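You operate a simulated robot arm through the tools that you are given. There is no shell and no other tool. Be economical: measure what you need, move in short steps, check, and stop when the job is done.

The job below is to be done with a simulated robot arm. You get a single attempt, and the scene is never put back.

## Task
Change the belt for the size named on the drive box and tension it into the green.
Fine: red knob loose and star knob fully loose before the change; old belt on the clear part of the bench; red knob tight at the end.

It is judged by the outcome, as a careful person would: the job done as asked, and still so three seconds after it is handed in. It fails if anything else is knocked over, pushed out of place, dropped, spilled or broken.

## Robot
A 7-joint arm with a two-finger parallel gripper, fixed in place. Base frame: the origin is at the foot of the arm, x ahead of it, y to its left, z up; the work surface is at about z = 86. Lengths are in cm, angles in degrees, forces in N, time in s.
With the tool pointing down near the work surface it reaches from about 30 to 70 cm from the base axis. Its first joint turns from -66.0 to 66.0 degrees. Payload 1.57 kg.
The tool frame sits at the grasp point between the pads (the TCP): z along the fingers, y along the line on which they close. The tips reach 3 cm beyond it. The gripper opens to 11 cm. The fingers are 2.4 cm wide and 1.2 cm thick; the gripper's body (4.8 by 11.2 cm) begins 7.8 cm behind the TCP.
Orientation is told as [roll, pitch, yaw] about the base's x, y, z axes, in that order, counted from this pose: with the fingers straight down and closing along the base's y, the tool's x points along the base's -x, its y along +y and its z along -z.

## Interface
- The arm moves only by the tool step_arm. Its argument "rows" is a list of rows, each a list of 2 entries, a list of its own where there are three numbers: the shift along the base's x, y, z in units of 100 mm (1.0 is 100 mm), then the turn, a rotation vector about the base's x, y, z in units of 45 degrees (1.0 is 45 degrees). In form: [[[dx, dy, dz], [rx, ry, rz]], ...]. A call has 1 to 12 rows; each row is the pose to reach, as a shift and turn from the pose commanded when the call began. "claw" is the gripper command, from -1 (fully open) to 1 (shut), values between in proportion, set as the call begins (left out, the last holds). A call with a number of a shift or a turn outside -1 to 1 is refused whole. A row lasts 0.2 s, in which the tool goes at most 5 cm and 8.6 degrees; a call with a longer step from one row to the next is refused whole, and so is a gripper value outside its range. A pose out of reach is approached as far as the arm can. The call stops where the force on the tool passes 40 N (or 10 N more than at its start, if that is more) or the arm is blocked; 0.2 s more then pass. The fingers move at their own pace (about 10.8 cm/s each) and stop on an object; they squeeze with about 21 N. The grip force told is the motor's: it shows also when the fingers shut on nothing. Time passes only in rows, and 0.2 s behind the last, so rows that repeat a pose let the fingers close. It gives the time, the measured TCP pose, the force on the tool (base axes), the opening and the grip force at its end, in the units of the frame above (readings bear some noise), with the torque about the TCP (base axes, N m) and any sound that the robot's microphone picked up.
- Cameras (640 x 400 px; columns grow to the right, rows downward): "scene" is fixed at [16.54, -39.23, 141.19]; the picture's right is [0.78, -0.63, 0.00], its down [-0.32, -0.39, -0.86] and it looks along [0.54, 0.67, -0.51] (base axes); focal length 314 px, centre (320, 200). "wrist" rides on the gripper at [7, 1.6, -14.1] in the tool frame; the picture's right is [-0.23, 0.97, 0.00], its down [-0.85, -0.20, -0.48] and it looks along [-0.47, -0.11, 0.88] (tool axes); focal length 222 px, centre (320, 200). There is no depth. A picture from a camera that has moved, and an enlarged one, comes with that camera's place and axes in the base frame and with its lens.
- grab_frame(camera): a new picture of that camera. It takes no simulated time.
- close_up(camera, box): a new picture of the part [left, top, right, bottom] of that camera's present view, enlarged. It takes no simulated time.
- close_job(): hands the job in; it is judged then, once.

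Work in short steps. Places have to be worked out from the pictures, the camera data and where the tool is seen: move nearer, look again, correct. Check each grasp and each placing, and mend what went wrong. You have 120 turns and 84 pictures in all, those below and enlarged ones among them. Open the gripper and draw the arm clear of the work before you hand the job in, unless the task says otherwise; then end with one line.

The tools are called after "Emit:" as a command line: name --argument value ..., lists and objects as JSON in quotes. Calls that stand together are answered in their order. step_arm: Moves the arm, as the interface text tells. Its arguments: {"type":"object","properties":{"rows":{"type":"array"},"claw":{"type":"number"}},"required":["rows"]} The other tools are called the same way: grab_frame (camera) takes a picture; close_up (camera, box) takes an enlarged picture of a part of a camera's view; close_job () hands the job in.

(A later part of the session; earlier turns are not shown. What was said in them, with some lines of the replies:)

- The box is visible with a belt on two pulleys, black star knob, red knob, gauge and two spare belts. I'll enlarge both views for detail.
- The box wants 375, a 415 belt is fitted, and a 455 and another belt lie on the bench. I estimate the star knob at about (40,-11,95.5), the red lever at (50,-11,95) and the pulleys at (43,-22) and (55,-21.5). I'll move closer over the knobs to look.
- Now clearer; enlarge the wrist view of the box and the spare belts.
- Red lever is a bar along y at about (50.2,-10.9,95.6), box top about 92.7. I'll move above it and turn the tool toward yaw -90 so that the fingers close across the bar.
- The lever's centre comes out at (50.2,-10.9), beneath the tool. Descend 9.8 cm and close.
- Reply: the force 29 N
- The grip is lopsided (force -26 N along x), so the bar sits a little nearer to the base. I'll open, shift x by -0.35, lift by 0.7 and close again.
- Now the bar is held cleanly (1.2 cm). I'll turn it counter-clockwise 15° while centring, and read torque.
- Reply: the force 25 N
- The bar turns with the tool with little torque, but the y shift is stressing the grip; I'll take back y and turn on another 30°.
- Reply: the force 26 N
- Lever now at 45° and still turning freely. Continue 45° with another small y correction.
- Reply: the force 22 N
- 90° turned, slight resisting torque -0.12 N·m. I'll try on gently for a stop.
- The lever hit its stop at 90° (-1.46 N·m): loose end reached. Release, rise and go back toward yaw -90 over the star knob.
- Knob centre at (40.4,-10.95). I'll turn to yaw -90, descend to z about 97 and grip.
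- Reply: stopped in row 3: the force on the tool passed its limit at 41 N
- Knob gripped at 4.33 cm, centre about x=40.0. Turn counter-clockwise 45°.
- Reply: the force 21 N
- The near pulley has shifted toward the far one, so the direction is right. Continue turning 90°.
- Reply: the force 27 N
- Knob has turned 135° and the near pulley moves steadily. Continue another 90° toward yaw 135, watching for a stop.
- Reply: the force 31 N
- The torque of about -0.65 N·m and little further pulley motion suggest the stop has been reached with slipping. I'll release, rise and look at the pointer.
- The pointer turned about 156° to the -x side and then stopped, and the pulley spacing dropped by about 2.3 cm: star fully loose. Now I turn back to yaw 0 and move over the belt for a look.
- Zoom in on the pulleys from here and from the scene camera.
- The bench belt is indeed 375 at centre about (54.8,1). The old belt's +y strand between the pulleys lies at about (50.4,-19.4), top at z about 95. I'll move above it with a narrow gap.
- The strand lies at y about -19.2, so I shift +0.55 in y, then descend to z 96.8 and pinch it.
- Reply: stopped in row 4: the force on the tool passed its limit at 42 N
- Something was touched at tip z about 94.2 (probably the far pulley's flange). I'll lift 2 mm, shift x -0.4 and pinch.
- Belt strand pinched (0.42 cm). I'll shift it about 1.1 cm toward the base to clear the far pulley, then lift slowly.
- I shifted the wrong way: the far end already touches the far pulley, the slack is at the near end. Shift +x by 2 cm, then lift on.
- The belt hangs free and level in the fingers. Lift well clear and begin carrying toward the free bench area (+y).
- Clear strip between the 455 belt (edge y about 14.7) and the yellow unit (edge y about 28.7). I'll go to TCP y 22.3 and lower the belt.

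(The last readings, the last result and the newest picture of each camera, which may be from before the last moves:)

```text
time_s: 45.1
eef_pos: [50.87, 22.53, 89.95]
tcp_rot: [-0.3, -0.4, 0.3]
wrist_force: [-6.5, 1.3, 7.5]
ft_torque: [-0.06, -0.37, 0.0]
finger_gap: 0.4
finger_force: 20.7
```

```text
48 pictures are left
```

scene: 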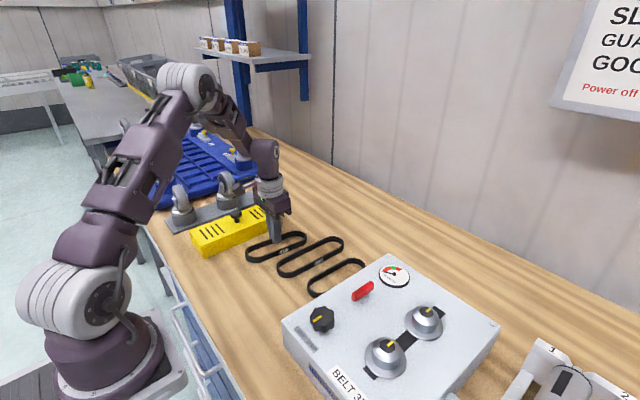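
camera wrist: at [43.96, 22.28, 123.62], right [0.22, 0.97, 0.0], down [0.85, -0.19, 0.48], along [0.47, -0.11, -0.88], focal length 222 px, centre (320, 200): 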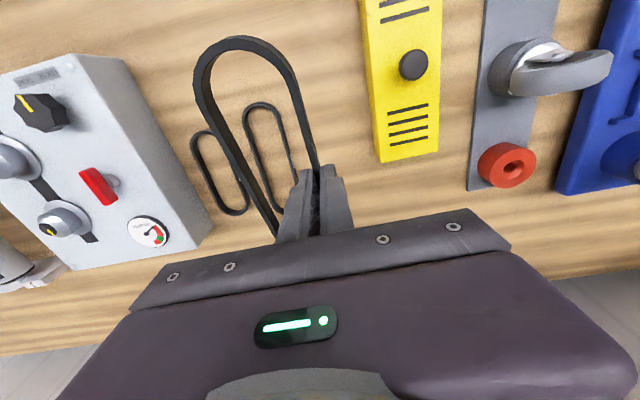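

The belt has touched down on the bench with 7.5 N. Release and check before rising.

Emit:
step_arm --rows '[[[0, 0, -0.02], [0, 0, 0]], [[0, 0, -0.02], [0, 0, 0]], [[0, 0, -0.02], [0, 0, 0]], [[0, 0, 0.3], [0, 0, 0]], [[0, 0, 0.7], [0, 0, 0]], [[0, 0, 1.0], [0, 0, 0]]]' --claw 0.4

Emit:
close_up --camera "scene" --box '[180, 190, 420, 340]'

Emit:
grab_frame --camera "wrist"

```text
time_s: 46.5
eef_pos: [50.77, 22.62, 99.88]
tcp_rot: [-0.3, -0.3, 0.3]
wrist_force: [-0.8, -0.7, 0.0]
ft_torque: [-0.01, 0.0, -0.03]
finger_gap: 3.28
finger_force: 0.1
```

```text
2.67 times, centred on (300, 265) of scene
camera zoom: at [16.54, -39.23, 141.19], right [0.78, -0.63, 0.0], down [-0.32, -0.39, -0.86], along [0.54, 0.67, -0.51], focal length 838 px, centre (373, 27)
```

zoom: 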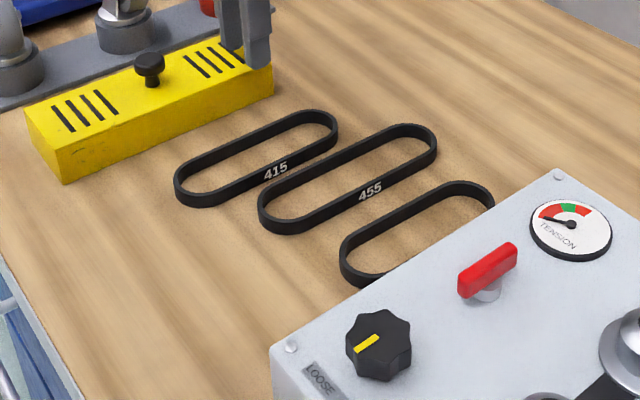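

```text
46 pictures are left
camera wrist: at [43.85, 24.34, 113.88], right [0.22, 0.98, 0.0], down [0.85, -0.19, 0.48], along [0.47, -0.11, -0.88], focal length 222 px, centre (320, 200)
```

wrist: 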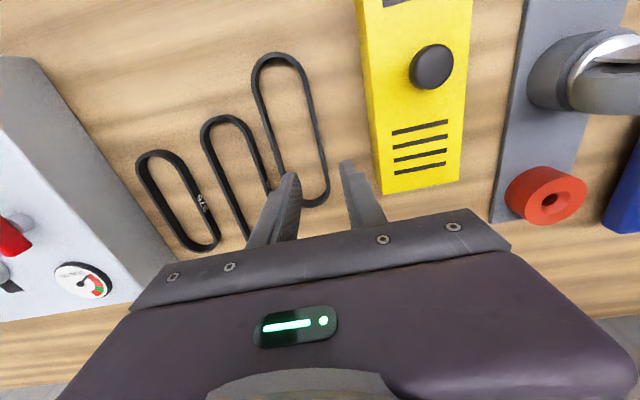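

The 415 belt lies flat in the clear strip. Now move over the 375 belt's +y strand at about (54.8,3.4).

Emit:
step_arm --rows '[[[0, 0, 0.3], [0, 0, 0]], [[0.1, -0.3, 0.3], [0, 0, 0]], [[0.2, -0.6, 0.3], [0, 0, 0]], [[0.4, -0.96, 0.3], [0, 0, 0]]]'

Emit:
step_arm --rows '[[[0, -0.4, 0], [0, 0, 0]], [[0, -0.8, -0.2], [0, 0, 0]], [[0, -0.96, -0.5], [0, 0, 0]], [[0, -0.96, -0.7], [0, 0, 0]], [[0, -0.96, -0.7], [0, 0, 0]]]'

Emit:
close_up --camera "wrist" --box '[200, 50, 440, 230]'

Emit:
close_up --camera "scene" --box '[260, 210, 420, 330]'

```text
time_s: 47.5
eef_pos: [54.91, 12.82, 102.82]
tcp_rot: [-0.3, -0.2, 0.4]
wrist_force: [0.7, 0.1, 0.2]
ft_torque: [0.03, 0.01, -0.01]
finger_gap: 3.28
finger_force: 0.0
```

```text
time_s: 48.8
eef_pos: [54.87, 3.26, 95.82]
tcp_rot: [-0.3, -0.4, 0.3]
wrist_force: [-0.2, -0.2, -0.3]
ft_torque: [-0.01, -0.01, 0.01]
finger_gap: 3.31
finger_force: 0.0
```

```text
2.22 times, centred on (320, 140) of wrist
camera zoom: at [47.92, 5.08, 109.99], right [0.22, 0.98, 0.0], down [0.85, -0.19, 0.48], along [0.47, -0.11, -0.88], focal length 494 px, centre (320, 333)
```

zoom: 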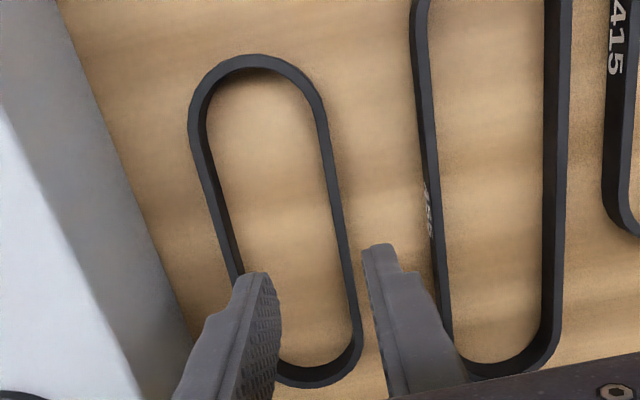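

```text
3.33 times, centred on (340, 270) of scene
camera zoom: at [16.54, -39.23, 141.19], right [0.78, -0.63, 0.0], down [-0.32, -0.39, -0.86], along [0.54, 0.67, -0.51], focal length 1048 px, centre (253, -33)
```

zoom: 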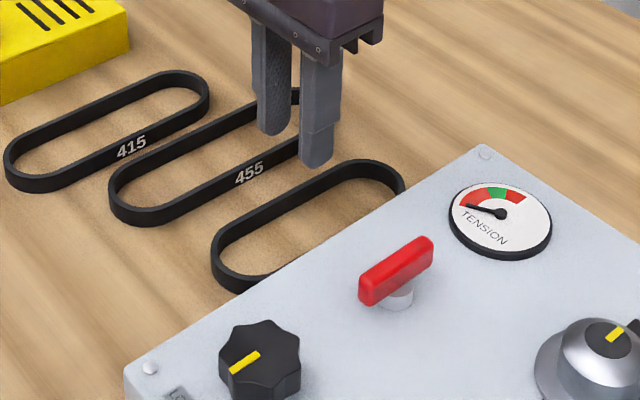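

The +y strand lies at y about 4.5, belt x-centre about 55.2. Shift, descend to z 89.5 and pinch.

Emit:
step_arm --rows '[[[0.035, 0.12, 0], [0, 0, 0]], [[0.035, 0.12, -0.3], [0, 0, 0]], [[0.035, 0.12, -0.55], [0, 0, 0]], [[0.035, 0.12, -0.63], [0, 0, 0]], [[0.035, 0.12, -0.63], [0, 0, 0]]]'

Emit:
step_arm --rows '[[[0, 0, 0], [0, 0, 0]], [[0, 0, 0], [0, 0, 0]], [[0, 0, 0], [0, 0, 0]]]' --claw 1

Emit:
step_arm --rows '[[[0, 0, 0.15], [0, 0, 0]], [[0, 0, 0.45], [0, 0, 0]], [[0, 0, 0.8], [0, 0, 0]], [[0, 0, 1.0], [0, 0, 0]], [[0, 0, 1.0], [0, 0, 0]]]'

Emit:
grab_frame --camera "wrist"

Emit:
close_up --camera "scene" --box '[220, 170, 460, 350]'

```text
time_s: 50.0
eef_pos: [55.3, 4.61, 89.47]
tcp_rot: [-0.3, -0.1, 0.2]
wrist_force: [0.4, -0.4, -0.8]
ft_torque: [0.0, 0.0, 0.0]
finger_gap: 3.29
finger_force: 0.0
```

```text
time_s: 50.8
eef_pos: [55.22, 4.45, 89.54]
tcp_rot: [-0.2, -0.2, 0.3]
wrist_force: [0.1, 0.9, 0.3]
ft_torque: [0.0, -0.01, -0.04]
finger_gap: 0.39
finger_force: 20.9
```

```text
time_s: 52.0
eef_pos: [55.26, 4.6, 99.53]
tcp_rot: [-0.4, -0.2, 0.3]
wrist_force: [0.6, -0.1, -0.1]
ft_torque: [-0.01, -0.01, 0.02]
finger_gap: 0.39
finger_force: 20.7
```

```text
43 pictures are left
camera wrist: at [48.38, 6.33, 113.57], right [0.22, 0.98, 0.0], down [0.85, -0.19, 0.48], along [0.47, -0.11, -0.88], focal length 222 px, centre (320, 200)
```

wrist: 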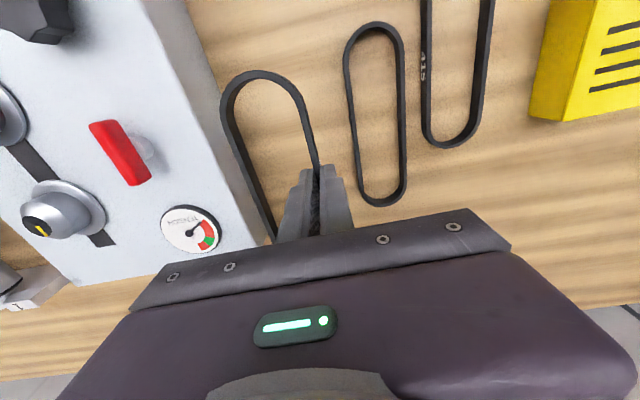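

```text
2.22 times, centred on (340, 260) of scene
camera zoom: at [16.54, -39.23, 141.19], right [0.78, -0.63, 0.0], down [-0.32, -0.39, -0.86], along [0.54, 0.67, -0.51], focal length 699 px, centre (276, 67)
```

zoom: 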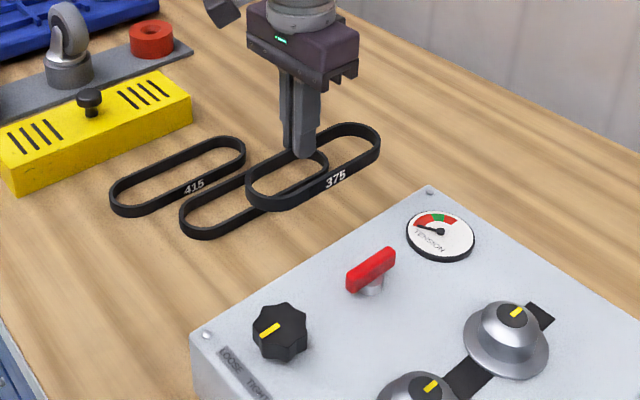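

The 375 belt is held and level. Pulley axes refine to (44.35,-21.95) and (54.85,-21.95); carry the belt above them (TCP x 49.6, y -19.3).

Emit:
step_arm --rows '[[[0, 0, 0.3], [0, 0, 0]], [[0, 0, 0.6], [0, 0, 0]], [[-0.1, -0.3, 0.6], [0, 0, 0]], [[-0.3, -0.65, 0.6], [0, 0, 0]], [[-0.56, -1.0, 0.6], [0, 0, 0]]]'

Emit:
step_arm --rows '[[[0, -0.3, 0], [0, 0, 0]], [[0, -0.65, 0], [0, 0, 0]], [[0, -1.0, 0], [0, 0, 0]]]'

Emit:
step_arm --rows '[[[0, -0.2, -0.1], [0, 0, 0]], [[0, -0.38, -0.3], [0, 0, 0]], [[0, -0.38, -0.5], [0, 0, 0]], [[0, -0.38, -0.5], [0, 0, 0]]]'

Emit:
close_up --camera "wrist" --box '[200, 50, 440, 230]'

Emit:
close_up --camera "scene" --box '[330, 260, 490, 390]'

```text
time_s: 53.1
eef_pos: [49.66, -5.39, 105.56]
tcp_rot: [-0.3, -0.3, 0.2]
wrist_force: [0.2, -0.7, -0.5]
ft_torque: [-0.01, 0.0, -0.03]
finger_gap: 0.38
finger_force: 21.1
```

```text
time_s: 54.0
eef_pos: [49.57, -15.45, 105.53]
tcp_rot: [-0.2, -0.3, 0.3]
wrist_force: [0.4, -0.5, -0.6]
ft_torque: [0.03, 0.0, 0.01]
finger_gap: 0.38
finger_force: 21.2
```

```text
time_s: 55.0
eef_pos: [49.69, -19.31, 100.48]
tcp_rot: [-0.3, -0.4, 0.4]
wrist_force: [0.7, 0.2, -0.2]
ft_torque: [0.03, 0.0, 0.0]
finger_gap: 0.42
finger_force: 20.5
```

```text
2.22 times, centred on (320, 140) of wrist
camera zoom: at [42.76, -17.5, 114.56], right [0.22, 0.98, 0.0], down [0.85, -0.19, 0.48], along [0.47, -0.11, -0.88], focal length 494 px, centre (320, 333)
```

zoom: 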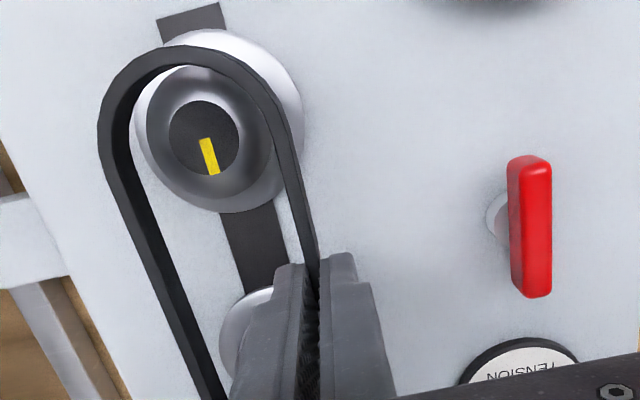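

```text
3.08 times, centred on (410, 325) of scene
camera zoom: at [16.54, -39.23, 141.19], right [0.78, -0.63, 0.0], down [-0.32, -0.39, -0.86], along [0.54, 0.67, -0.51], focal length 967 px, centre (43, -185)
```

zoom: 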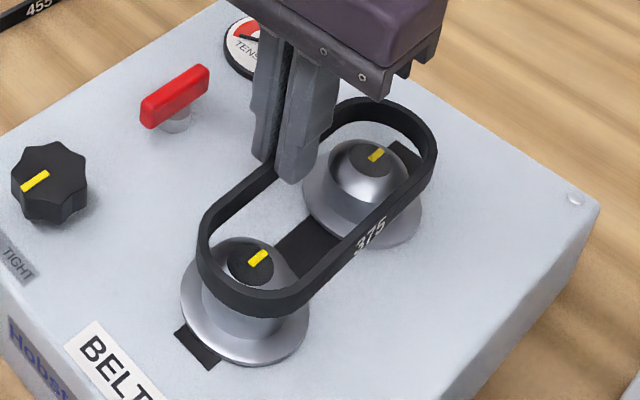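

Belt hovers centred within a few mm over both pulleys; I correct y by -0.2 and lower slowly.

Emit:
step_arm --rows '[[[0, -0.02, -0.05], [0, 0, 0]], [[0, -0.02, -0.12], [0, 0, 0]], [[0, -0.02, -0.19], [0, 0, 0]], [[0, -0.02, -0.19], [0, 0, 0]]]'

Emit:
close_up --camera "scene" --box '[330, 260, 490, 390]'

Emit:
close_up --camera "wrist" --box '[200, 50, 440, 230]'

```text
time_s: 56.0
eef_pos: [49.61, -19.5, 98.58]
tcp_rot: [-0.3, -0.2, 0.3]
wrist_force: [-1.1, 2.5, 1.0]
ft_torque: [0.06, 0.15, -0.18]
finger_gap: 0.43
finger_force: 21.1
```

```text
3.08 times, centred on (410, 325) of scene
camera zoom: at [16.54, -39.23, 141.19], right [0.78, -0.63, 0.0], down [-0.32, -0.39, -0.86], along [0.54, 0.67, -0.51], focal length 967 px, centre (43, -185)
```

zoom: 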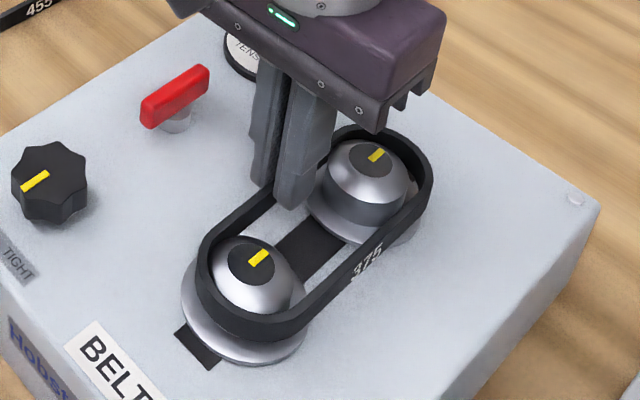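

```text
2.22 times, centred on (320, 140) of wrist
camera zoom: at [42.74, -17.71, 112.7], right [0.22, 0.97, 0.0], down [0.85, -0.19, 0.48], along [0.47, -0.11, -0.88], focal length 494 px, centre (320, 333)
```

zoom: 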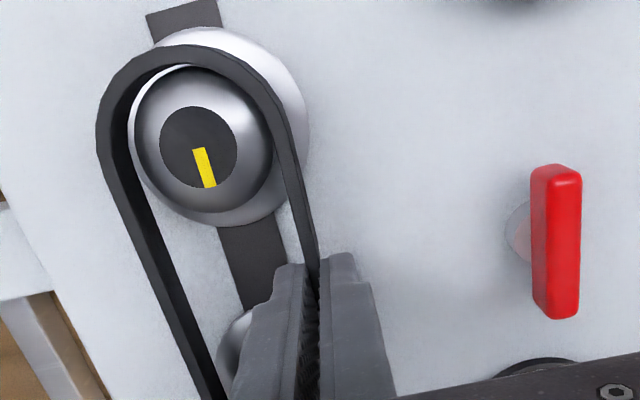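

The belt is sliding over both caps with small forces. Undo y slightly and lower another 1.3 cm.

Emit:
step_arm --rows '[[[0, 0.015, -0.04], [0, 0, 0]], [[0, 0.015, -0.08], [0, 0, 0]], [[0, 0.015, -0.12], [0, 0, 0]], [[0, 0.015, -0.13], [0, 0, 0]]]'

Emit:
close_up --camera "scene" --box '[330, 260, 490, 390]'

Emit:
close_up --camera "wrist" --box '[200, 50, 440, 230]'

```text
time_s: 57.0
eef_pos: [49.52, -19.39, 97.35]
tcp_rot: [-0.5, -0.2, 0.3]
wrist_force: [-5.9, 2.6, 27.4]
ft_torque: [0.09, 0.11, 0.04]
finger_gap: 0.46
finger_force: 21.0
```

```text
3.08 times, centred on (410, 325) of scene
camera zoom: at [16.48, -39.21, 141.2], right [0.78, -0.63, 0.0], down [-0.32, -0.39, -0.86], along [0.54, 0.67, -0.51], focal length 967 px, centre (43, -185)
```

zoom: 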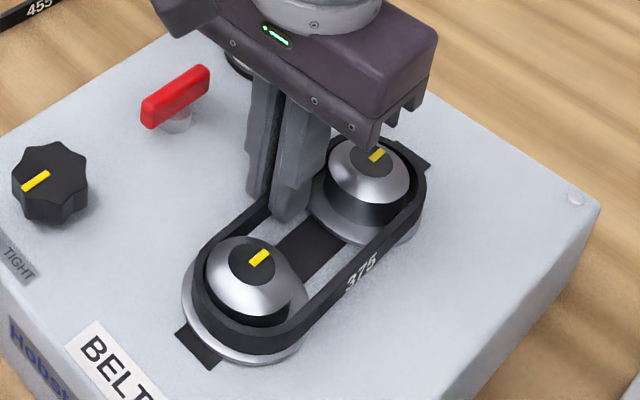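

```text
2.22 times, centred on (320, 140) of wrist
camera zoom: at [42.66, -17.55, 111.5], right [0.22, 0.98, -0.01], down [0.85, -0.19, 0.48], along [0.47, -0.11, -0.87], focal length 494 px, centre (320, 333)
```

zoom: 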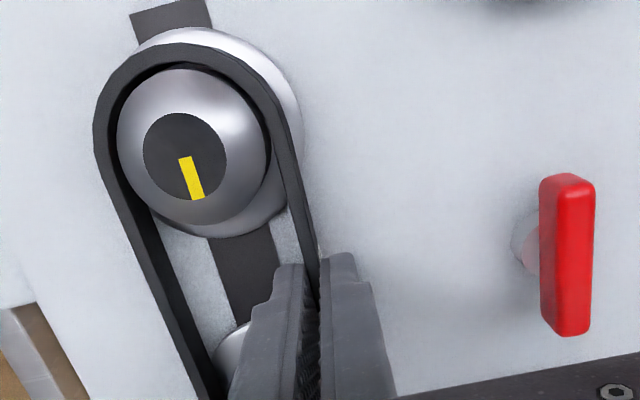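

The belt rests on both flanges (27 N), around both pulleys. Release gently and rise.

Emit:
step_arm --rows '[[[0, 0, 0.01], [0, 0, 0]], [[0, 0, 0.01], [0, 0, 0]], [[0, 0, 0.01], [0, 0, 0]], [[0, 0, 0.2], [0, 0, 0]], [[0, 0, 0.6], [0, 0, 0]], [[0, 0, 1.0], [0, 0, 0]], [[0, 0, 1.0], [0, 0, 0]]]' --claw 0.55

Emit:
close_up --camera "scene" --box '[330, 260, 490, 390]'

Emit:
close_up --camera "wrist" --box '[200, 50, 440, 230]'

```text
time_s: 58.5
eef_pos: [49.44, -19.51, 107.15]
tcp_rot: [-0.4, -0.3, 0.3]
wrist_force: [0.1, 0.8, 0.6]
ft_torque: [0.0, 0.01, 0.0]
finger_gap: 2.49
finger_force: 0.1
```

```text
3.08 times, centred on (410, 325) of scene
camera zoom: at [16.54, -39.23, 141.19], right [0.78, -0.63, 0.0], down [-0.32, -0.39, -0.86], along [0.54, 0.67, -0.51], focal length 967 px, centre (43, -185)
```

zoom: 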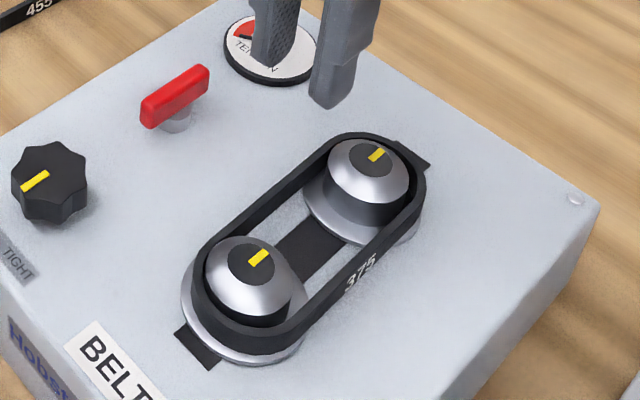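

```text
2.22 times, centred on (320, 140) of wrist
camera zoom: at [42.62, -17.65, 121.34], right [0.22, 0.98, 0.0], down [0.85, -0.19, 0.48], along [0.47, -0.11, -0.88], focal length 494 px, centre (320, 333)
```

zoom: 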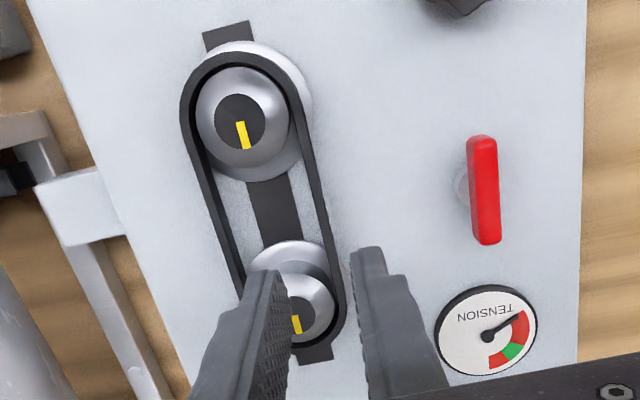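

The 375 belt sits around both pulleys. Next the star knob at (40.05,-10.95): approach with yaw +45 → I'll go to +90 for range, then turn clockwise.

Emit:
step_arm --rows '[[[0, 0, 0], [0, 0, 0.18]], [[-0.2, 0.2, 0], [0, 0, 0.36]], [[-0.45, 0.4, 0], [0, 0, 0.54]], [[-0.7, 0.65, 0], [0, 0, 0.72]], [[-0.94, 0.855, 0], [0, 0, 0.9]], [[-0.94, 0.855, 0], [0, 0, 1.0]]]' --claw -0.5

Emit:
step_arm --rows '[[[0, 0, -0.2], [0.01, 0, 0.18]], [[0, 0, -0.4], [0.01, 0, 0.36]], [[0, 0, -0.6], [0.01, 0, 0.54]], [[0, 0, -0.8], [0.01, 0, 0.72]], [[0, 0, -0.8], [0.01, 0, 0.9]], [[0, 0, -0.8], [0.01, 0, 1.0]], [[0, 0, -0.8], [0.01, 0, 1.0]]]'

Emit:
close_up --camera "scene" --box '[270, 200, 510, 380]'

```text
time_s: 60.0
eef_pos: [40.17, -10.68, 107.4]
tcp_rot: [-0.3, -0.2, 45.5]
wrist_force: [1.0, 0.3, 0.3]
ft_torque: [0.0, -0.01, 0.01]
finger_gap: 8.26
finger_force: 0.1
```

```text
time_s: 61.5
eef_pos: [40.19, -10.66, 99.22]
tcp_rot: [-0.1, -0.7, 90.5]
wrist_force: [0.0, -0.1, -0.2]
ft_torque: [-0.01, 0.05, 0.01]
finger_gap: 8.26
finger_force: 0.1
```

```text
2.22 times, centred on (390, 290) of scene
camera zoom: at [16.54, -39.23, 141.19], right [0.78, -0.63, 0.0], down [-0.32, -0.39, -0.86], along [0.54, 0.67, -0.51], focal length 699 px, centre (164, 0)
```

zoom: 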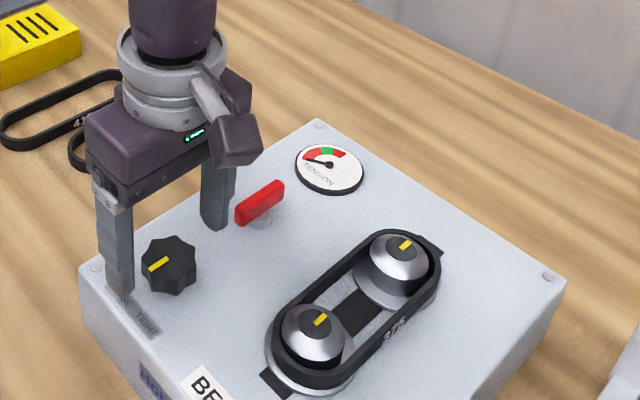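

Aligned; correct x/y slightly, descend to z 97 and grip the star knob.

Emit:
step_arm --rows '[[[-0.01, -0.028, -0.1], [0, 0.01, 0]], [[-0.01, -0.028, -0.22], [0, 0.01, 0]], [[-0.01, -0.028, -0.22], [0, 0.01, 0]]]'

Emit:
step_arm --rows '[[[0, 0, 0], [0, 0, 0]], [[0, 0, 0], [0, 0, 0]], [[0, 0, 0], [0, 0, 0]]]' --claw 1

Emit:
step_arm --rows '[[[0, 0, 0], [0, 0, -0.1]], [[0, 0, 0], [0, 0, -0.27]], [[0, 0, 0], [0, 0, -0.44]], [[0, 0, 0], [0, 0, -0.61]], [[0, 0, 0], [0, 0, -0.78]], [[0, 0, 0], [0, 0, -0.9]], [[0, 0, 0], [0, 0, -1.0]], [[0, 0, 0], [0, 0, -1.0]]]'

Emit:
close_up --camera "scene" --box '[270, 200, 510, 380]'

```text
time_s: 62.4
eef_pos: [40.02, -11.16, 97.07]
tcp_rot: [0.2, -0.8, 90.3]
wrist_force: [0.2, -0.3, 0.7]
ft_torque: [0.0, 0.0, 0.05]
finger_gap: 8.25
finger_force: 0.0
```

```text
time_s: 63.1
eef_pos: [39.98, -11.07, 97.12]
tcp_rot: [0.4, -0.7, 90.2]
wrist_force: [-6.9, -0.1, -3.4]
ft_torque: [-0.28, -0.4, 0.01]
finger_gap: 4.32
finger_force: 45.1
```

```text
time_s: 65.0
eef_pos: [39.91, -11.08, 97.08]
tcp_rot: [0.3, -0.6, 45.2]
wrist_force: [-17.7, -5.2, -23.7]
ft_torque: [-0.6, -0.23, -0.04]
finger_gap: 4.36
finger_force: 44.8
```

```text
2.22 times, centred on (390, 290) of scene
camera zoom: at [16.52, -39.25, 141.18], right [0.78, -0.63, 0.0], down [-0.32, -0.39, -0.86], along [0.54, 0.67, -0.51], focal length 699 px, centre (164, 0)
```

zoom: 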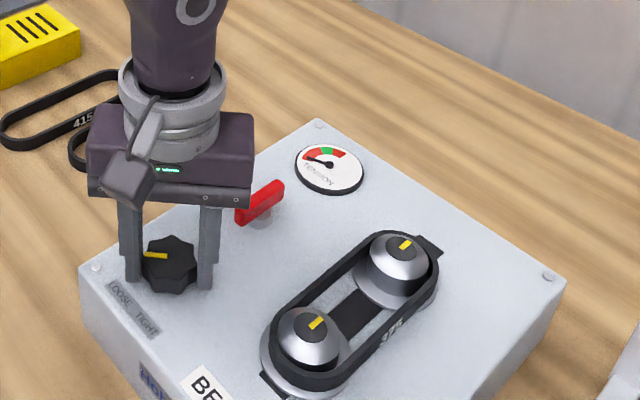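

The near pulley moved outward a bit; the gauge is still low. Continue clockwise 22° and look at the gauge.

Emit:
step_arm --rows '[[[0, 0, 0], [0, 0, -0.12]], [[0, 0, 0], [0, 0, -0.25]], [[0, 0, 0], [0, 0, -0.38]], [[0, 0, 0], [0, 0, -0.5]], [[0, 0, 0], [0, 0, -0.5]]]'

Emit:
close_up --camera "scene" --box '[350, 240, 450, 380]'

```text
time_s: 66.2
eef_pos: [39.95, -11.09, 97.1]
tcp_rot: [0.4, -0.6, 22.7]
wrist_force: [-19.4, 2.4, -22.4]
ft_torque: [-0.44, -0.23, 0.02]
finger_gap: 4.34
finger_force: 45.1
```

```text
2.86 times, centred on (400, 310) of scene
camera zoom: at [16.52, -39.23, 141.19], right [0.78, -0.63, 0.0], down [-0.32, -0.39, -0.86], along [0.54, 0.67, -0.51], focal length 898 px, centre (91, -114)
```

zoom: 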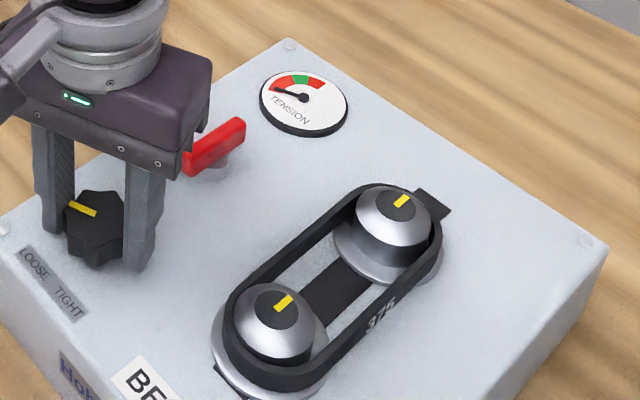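

Gauge barely changed; another 15°.

Emit:
step_arm --rows '[[[0, 0, 0], [0, 0, -0.12]], [[0, 0, 0], [0, 0, -0.24]], [[0, 0, 0], [0, 0, -0.34]], [[0, 0, 0], [0, 0, -0.34]]]'

Emit:
close_up --camera "scene" --box '[350, 240, 450, 380]'

```text
time_s: 67.2
eef_pos: [39.92, -11.0, 97.19]
tcp_rot: [0.3, -0.6, 7.4]
wrist_force: [-20.0, 8.6, -2.0]
ft_torque: [-0.42, 0.51, 0.02]
finger_gap: 4.35
finger_force: 44.6
```

```text
2.86 times, centred on (400, 310) of scene
camera zoom: at [16.49, -39.21, 141.2], right [0.78, -0.63, 0.0], down [-0.32, -0.39, -0.86], along [0.54, 0.67, -0.51], focal length 898 px, centre (91, -114)
```

zoom: 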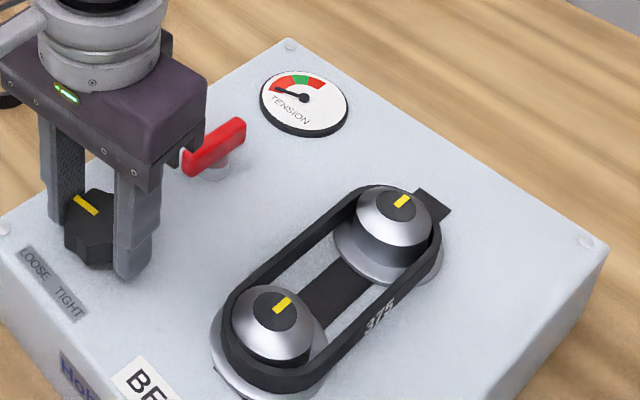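

The needle has begun to lift slightly. Another 11° and a closer gauge view.

Emit:
step_arm --rows '[[[0, 0, 0], [0, 0, -0.12]], [[0, 0, 0], [0, 0, -0.25]], [[0, 0, 0], [0, 0, -0.25]]]'

Emit:
close_up --camera "scene" --box '[365, 250, 425, 295]'

```text
time_s: 68.0
eef_pos: [39.9, -10.99, 97.13]
tcp_rot: [0.2, -0.7, -3.8]
wrist_force: [-15.4, 13.2, -7.6]
ft_torque: [-0.16, 0.58, -0.01]
finger_gap: 4.37
finger_force: 45.6
```

```text
8.89 times, centred on (395, 272) of scene
camera zoom: at [16.51, -39.2, 141.2], right [0.78, -0.63, 0.0], down [-0.32, -0.39, -0.86], along [0.54, 0.67, -0.51], focal length 2795 px, centre (-347, -444)
```

zoom: 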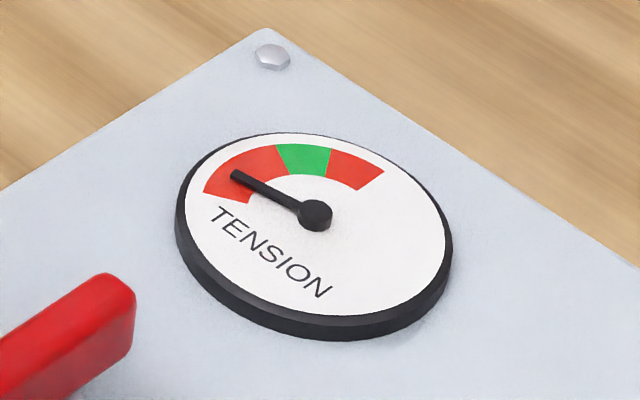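

Needle now midway through the lower red. Another 9°.

Emit:
step_arm --rows '[[[0, 0, 0], [0, 0, -0.1]], [[0, 0, 0], [0, 0, -0.2]], [[0, 0, 0], [0, 0, -0.2]]]'

Emit:
close_up --camera "scene" --box '[365, 250, 425, 295]'

```text
time_s: 68.8
eef_pos: [40.01, -11.03, 97.13]
tcp_rot: [0.3, -0.5, -12.8]
wrist_force: [-15.6, 13.7, -13.8]
ft_torque: [-0.36, -0.01, -0.01]
finger_gap: 4.36
finger_force: 45.3
```

```text
8.89 times, centred on (395, 272) of scene
camera zoom: at [16.52, -39.2, 141.2], right [0.78, -0.63, 0.0], down [-0.32, -0.39, -0.86], along [0.54, 0.67, -0.51], focal length 2795 px, centre (-347, -444)
```

zoom: 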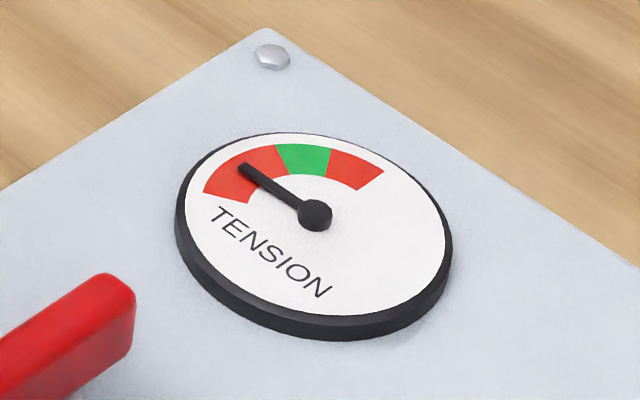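

About 10 px of needle travel per 9°; roughly 60 px remain to mid green. Turn 22°.

Emit:
step_arm --rows '[[[0, 0, 0], [0, 0, -0.12]], [[0, 0, 0], [0, 0, -0.25]], [[0, 0, 0], [0, 0, -0.38]], [[0, 0, 0], [0, 0, -0.5]], [[0, 0, 0], [0, 0, -0.5]]]'

Emit:
close_up --camera "scene" --box '[365, 250, 425, 295]'

```text
time_s: 70.0
eef_pos: [40.05, -10.92, 97.1]
tcp_rot: [0.3, -0.7, -35.2]
wrist_force: [-13.8, 21.2, -6.1]
ft_torque: [-0.18, 0.31, -0.01]
finger_gap: 4.37
finger_force: 44.9
```

```text
8.89 times, centred on (395, 272) of scene
camera zoom: at [16.51, -39.17, 141.21], right [0.78, -0.63, 0.0], down [-0.32, -0.39, -0.86], along [0.54, 0.67, -0.51], focal length 2795 px, centre (-347, -444)
```

zoom: 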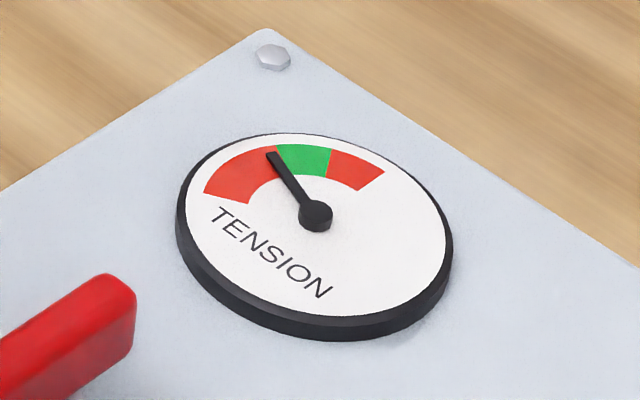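

Needle at the lower edge of green. Turn 17° more for mid green.

Emit:
step_arm --rows '[[[0, 0, 0], [0, 0, -0.12]], [[0, 0, 0], [0, 0, -0.25]], [[0, 0, 0], [0, 0, -0.37]], [[0, 0, 0], [0, 0, -0.37]]]'

Emit:
close_up --camera "scene" --box '[365, 250, 425, 295]'

```text
time_s: 71.0
eef_pos: [40.06, -11.13, 97.16]
tcp_rot: [0.4, -0.7, -51.9]
wrist_force: [-5.3, 20.9, -22.1]
ft_torque: [-0.26, 0.27, 0.0]
finger_gap: 4.34
finger_force: 45.5
```

```text
8.89 times, centred on (395, 272) of scene
camera zoom: at [16.56, -39.18, 141.2], right [0.78, -0.63, 0.0], down [-0.32, -0.39, -0.86], along [0.54, 0.67, -0.51], focal length 2795 px, centre (-347, -444)
```

zoom: 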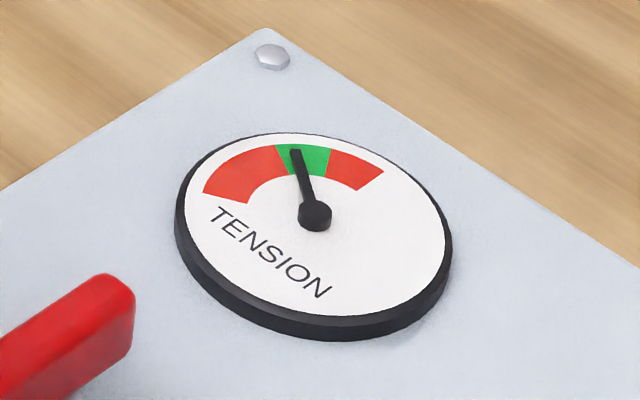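

In the green, slightly low of centre; add 4°, then release and rise.

Emit:
step_arm --rows '[[[0, 0, 0], [0, 0, -0.09]], [[0, 0, 0], [0, 0, -0.09]]]'

Emit:
step_arm --rows '[[[0, 0, 0], [0, 0, 0]], [[0, 0, 0], [0, 0, 0]], [[0, 0, 0.4], [0, 0, 0]], [[0, 0, 0.9], [0, 0, 0]], [[0, 0, 0.9], [0, 0, 0]]]' --claw -0.5

Emit:
close_up --camera "scene" --box '[365, 250, 425, 295]'

```text
time_s: 71.5
eef_pos: [40.12, -10.98, 97.13]
tcp_rot: [0.3, -0.7, -55.9]
wrist_force: [-2.4, 22.8, -6.0]
ft_torque: [0.74, 0.71, -0.02]
finger_gap: 4.35
finger_force: 45.1
```

```text
time_s: 72.8
eef_pos: [39.87, -11.22, 106.2]
tcp_rot: [0.2, -0.6, -56.0]
wrist_force: [0.2, -0.5, 0.2]
ft_torque: [0.02, 0.01, 0.01]
finger_gap: 8.25
finger_force: 0.1
```

```text
8.89 times, centred on (395, 272) of scene
camera zoom: at [16.54, -39.23, 141.19], right [0.78, -0.63, 0.0], down [-0.32, -0.39, -0.86], along [0.54, 0.67, -0.51], focal length 2795 px, centre (-347, -444)
```

zoom: 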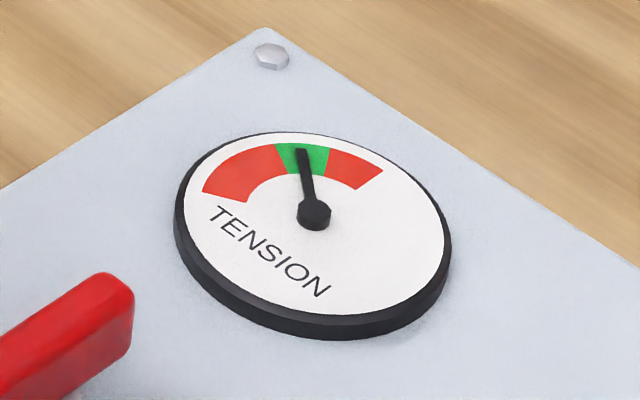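

Needle at mid green and holding after release. Now over the red lever with yaw back to 0.

Emit:
step_arm --rows '[[[0.1, 0, 0], [0, 0, 0.17]], [[0.3, 0, 0], [0, 0, 0.34]], [[0.5, 0, 0], [0, 0, 0.5]], [[0.7, 0, 0], [0, 0, 0.67]], [[0.9, 0.02, 0], [0, 0, 0.84]], [[1.0, 0.02, 0], [0, 0, 1.0]]]' --claw 0.2

Emit:
step_arm --rows '[[[0.015, 0, -0.1], [0, 0, 0.12]], [[0.015, 0, -0.2], [0, 0, 0.24]], [[0.015, 0, -0.3], [0, 0.01, 0.245]], [[0.015, 0, -0.3], [0, 0.01, 0.245]]]'

Emit:
close_up --camera "wrist" --box '[220, 60, 440, 230]'

```text
time_s: 74.2
eef_pos: [50.03, -11.05, 106.12]
tcp_rot: [0.2, -0.7, -10.8]
wrist_force: [0.8, -0.1, 0.5]
ft_torque: [-0.04, 0.02, -0.03]
finger_gap: 4.39
finger_force: 0.0
```

```text
time_s: 75.2
eef_pos: [50.22, -10.84, 103.2]
tcp_rot: [0.3, -0.3, 0.1]
wrist_force: [0.7, 0.1, 0.0]
ft_torque: [-0.01, 0.02, -0.02]
finger_gap: 4.39
finger_force: 0.0
```

```text
2.35 times, centred on (330, 145) of wrist
camera zoom: at [43.34, -9.22, 117.3], right [0.22, 0.97, 0.01], down [0.85, -0.2, 0.48], along [0.47, -0.1, -0.88], focal length 523 px, centre (296, 329)
```

zoom: 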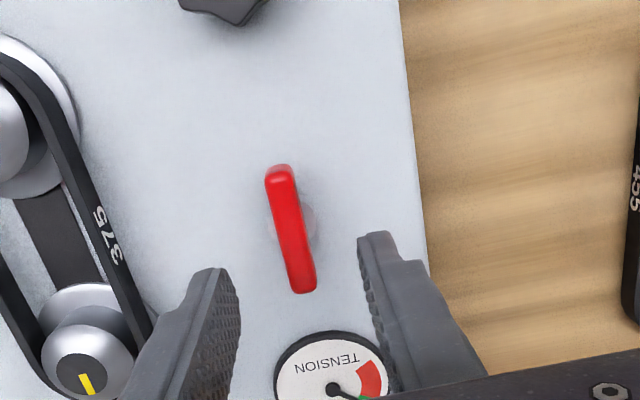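

Lever centred at (50.0,-10.9) under the tool. Descend to z 98 and grip.

Emit:
step_arm --rows '[[[-0.01, -0.01, -0.3], [0, 0, 0]], [[-0.01, -0.01, -0.52], [0, 0, 0]], [[-0.01, -0.01, -0.52], [0, 0, 0]]]'

Emit:
step_arm --rows '[[[0, 0, 0], [0, 0, 0]], [[0, 0, 0], [0, 0, 0]], [[0, 0, 0], [0, 0, 0]]]' --claw 1

Emit:
step_arm --rows '[[[0, 0, 0], [0, 0, -0.1]], [[0, 0, 0], [0, 0, -0.27]], [[0, 0, 0], [0, 0, -0.44]], [[0, 0, 0], [0, 0, -0.61]], [[0, 0, 0], [0, 0, -0.78]], [[0, 0, 0], [0, 0, -0.9]], [[0, 0, 0], [0, 0, -1.0]], [[0, 0, 0], [0, 0, -1.0]]]'

```text
time_s: 76.0
eef_pos: [50.18, -10.93, 97.73]
tcp_rot: [0.3, -0.2, 0.0]
wrist_force: [0.9, -1.2, -0.1]
ft_torque: [0.0, 0.02, 0.03]
finger_gap: 4.4
finger_force: 0.0
```

```text
time_s: 76.8
eef_pos: [50.14, -11.02, 97.83]
tcp_rot: [0.2, -0.3, 0.1]
wrist_force: [-0.7, -14.9, -9.3]
ft_torque: [-0.59, -0.71, -0.02]
finger_gap: 1.18
finger_force: 29.3
```

```text
time_s: 78.5
eef_pos: [50.02, -11.12, 97.94]
tcp_rot: [0.3, -0.2, -45.0]
wrist_force: [-12.1, -22.5, 1.4]
ft_torque: [-0.11, 1.07, 0.0]
finger_gap: 1.19
finger_force: 29.6
```

Lever turns with the tool; go on another 45° to the original position, checking torque.

Emit:
step_arm --rows '[[[0, -0.01, 0], [0, 0, -0.15]], [[0, -0.01, 0], [0, 0, -0.32]], [[0, -0.01, 0], [0, 0, -0.49]], [[0, -0.01, 0], [0, 0, -0.66]], [[0, -0.01, 0], [0, 0, -0.83]], [[0, -0.01, 0], [0, 0, -1.0]], [[0, -0.01, 0], [0, 0, -1.0]]]'

Emit:
step_arm --rows '[[[0, 0, 0], [0, 0, -0.1]], [[0, 0, 0], [0, 0, -0.2]], [[0, 0, 0], [0, 0, -0.2]]]'

Emit:
close_up --camera "scene" --box '[270, 200, 510, 380]'

```text
time_s: 80.2
eef_pos: [49.87, -11.08, 97.88]
tcp_rot: [0.2, -0.3, -90.0]
wrist_force: [-25.5, -9.6, -5.1]
ft_torque: [-0.23, 0.7, -0.02]
finger_gap: 1.21
finger_force: 29.4
```

```text
time_s: 81.0
eef_pos: [50.12, -11.06, 97.95]
tcp_rot: [0.2, -0.2, -98.9]
wrist_force: [-27.0, -7.3, -1.6]
ft_torque: [-0.64, 0.79, 0.91]
finger_gap: 1.56
finger_force: 31.6
```

```text
2.22 times, centred on (390, 290) of scene
camera zoom: at [16.47, -39.25, 141.19], right [0.78, -0.63, 0.0], down [-0.32, -0.39, -0.86], along [0.54, 0.67, -0.51], focal length 699 px, centre (164, 0)
```

zoom: 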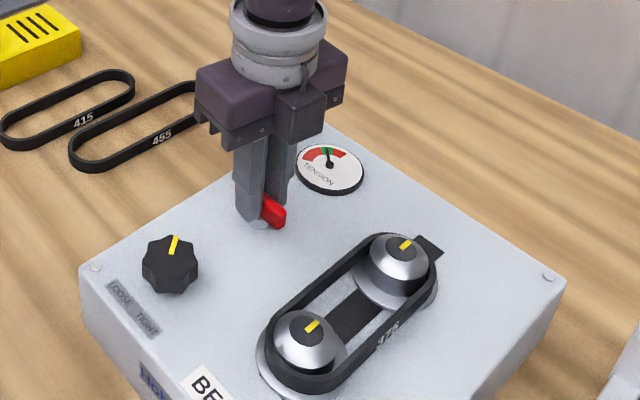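

A stop was met at -90° (+0.91 N·m): red knob tight. Release, rise and draw away.

Emit:
step_arm --rows '[[[0, 0, 0], [0, 0, 0]], [[0, 0, 0], [0, 0, 0]], [[0, 0, 0.4], [0, 0, 0]], [[0, 0, 0.9], [0, 0, 0]], [[-0.2, 0.2, 1.0], [0, 0, 0.1]], [[-0.5, 0.5, 1.0], [0, 0, 0.2]], [[-0.8, 0.8, 1.0], [0, 0, 0.2]], [[-0.8, 0.8, 1.0], [0, 0, 0.2]]]' --claw -0.2

Emit:
close_up --camera "scene" --box '[270, 200, 510, 380]'

Emit:
close_up --camera "scene" --box '[365, 250, 425, 295]'

Emit:
grab_frame --camera "scene"

```text
time_s: 82.8
eef_pos: [41.83, -3.05, 107.93]
tcp_rot: [0.3, -0.3, -89.9]
wrist_force: [0.9, -0.1, 0.4]
ft_torque: [0.02, 0.03, 0.01]
finger_gap: 6.59
finger_force: 0.0
```

```text
2.22 times, centred on (390, 290) of scene
camera zoom: at [16.54, -39.23, 141.19], right [0.78, -0.63, 0.0], down [-0.32, -0.39, -0.86], along [0.54, 0.67, -0.51], focal length 699 px, centre (164, 0)
```

zoom: 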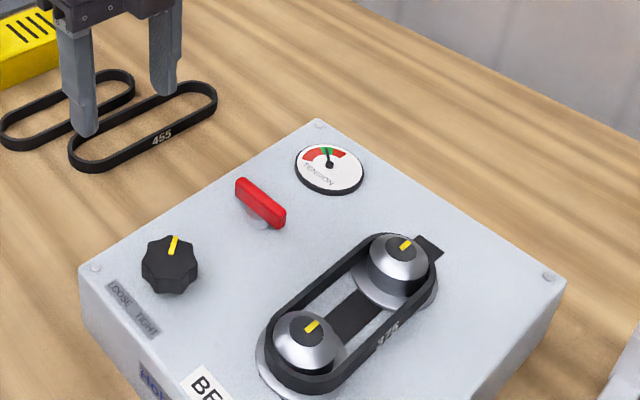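

```text
8.89 times, centred on (395, 272) of scene
camera zoom: at [16.54, -39.23, 141.19], right [0.78, -0.63, 0.0], down [-0.32, -0.39, -0.86], along [0.54, 0.67, -0.51], focal length 2795 px, centre (-347, -444)
```

zoom: 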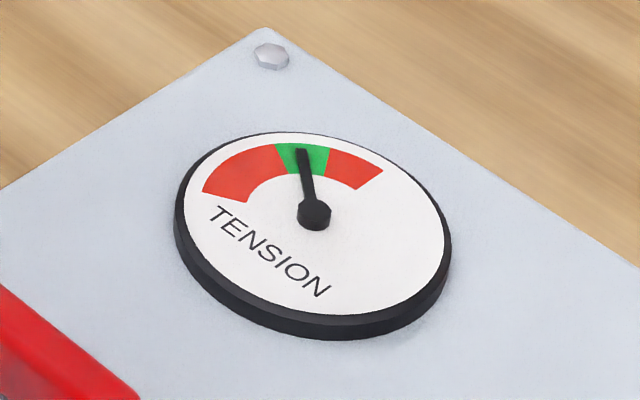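

```text
20 pictures are left
```

scene: 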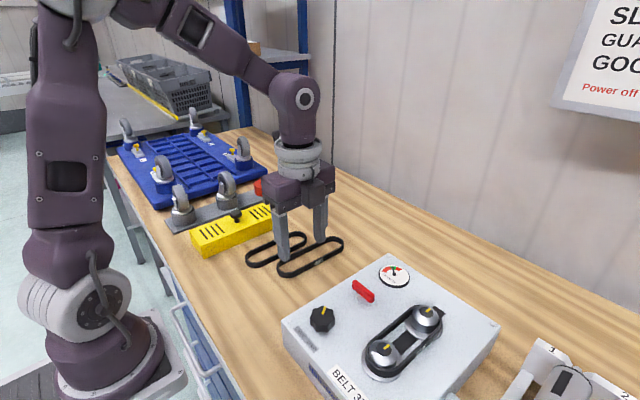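

Everything is as asked: 375 fitted, needle mid green, red knob back at its tight stop, 415 on clear bench. Raise the arm further, gripper fully open, then hand in.

Emit:
step_arm --rows '[[[0, 0, 0.4], [0, 0, 0]], [[0, 0, 0.8], [0, 0, 0]], [[0, 0, 1.0], [0, 0, 0]], [[0, 0, 1.0], [0, 0, 0]]]' --claw -1

Emit:
close_job

```text
time_s: 83.8
eef_pos: [42.01, -2.94, 118.23]
tcp_rot: [0.3, -0.2, -89.9]
wrist_force: [-0.6, 0.1, 0.3]
ft_torque: [-0.03, -0.02, 0.01]
finger_gap: 11.0
finger_force: 0.1
```

```text
The job is handed in.
```

The 375 belt is on and tensioned to mid green, the red knob is tight against its stop, and the old 415 belt is on the clear part of the bench; both knobs were loosened to their stops before the change.
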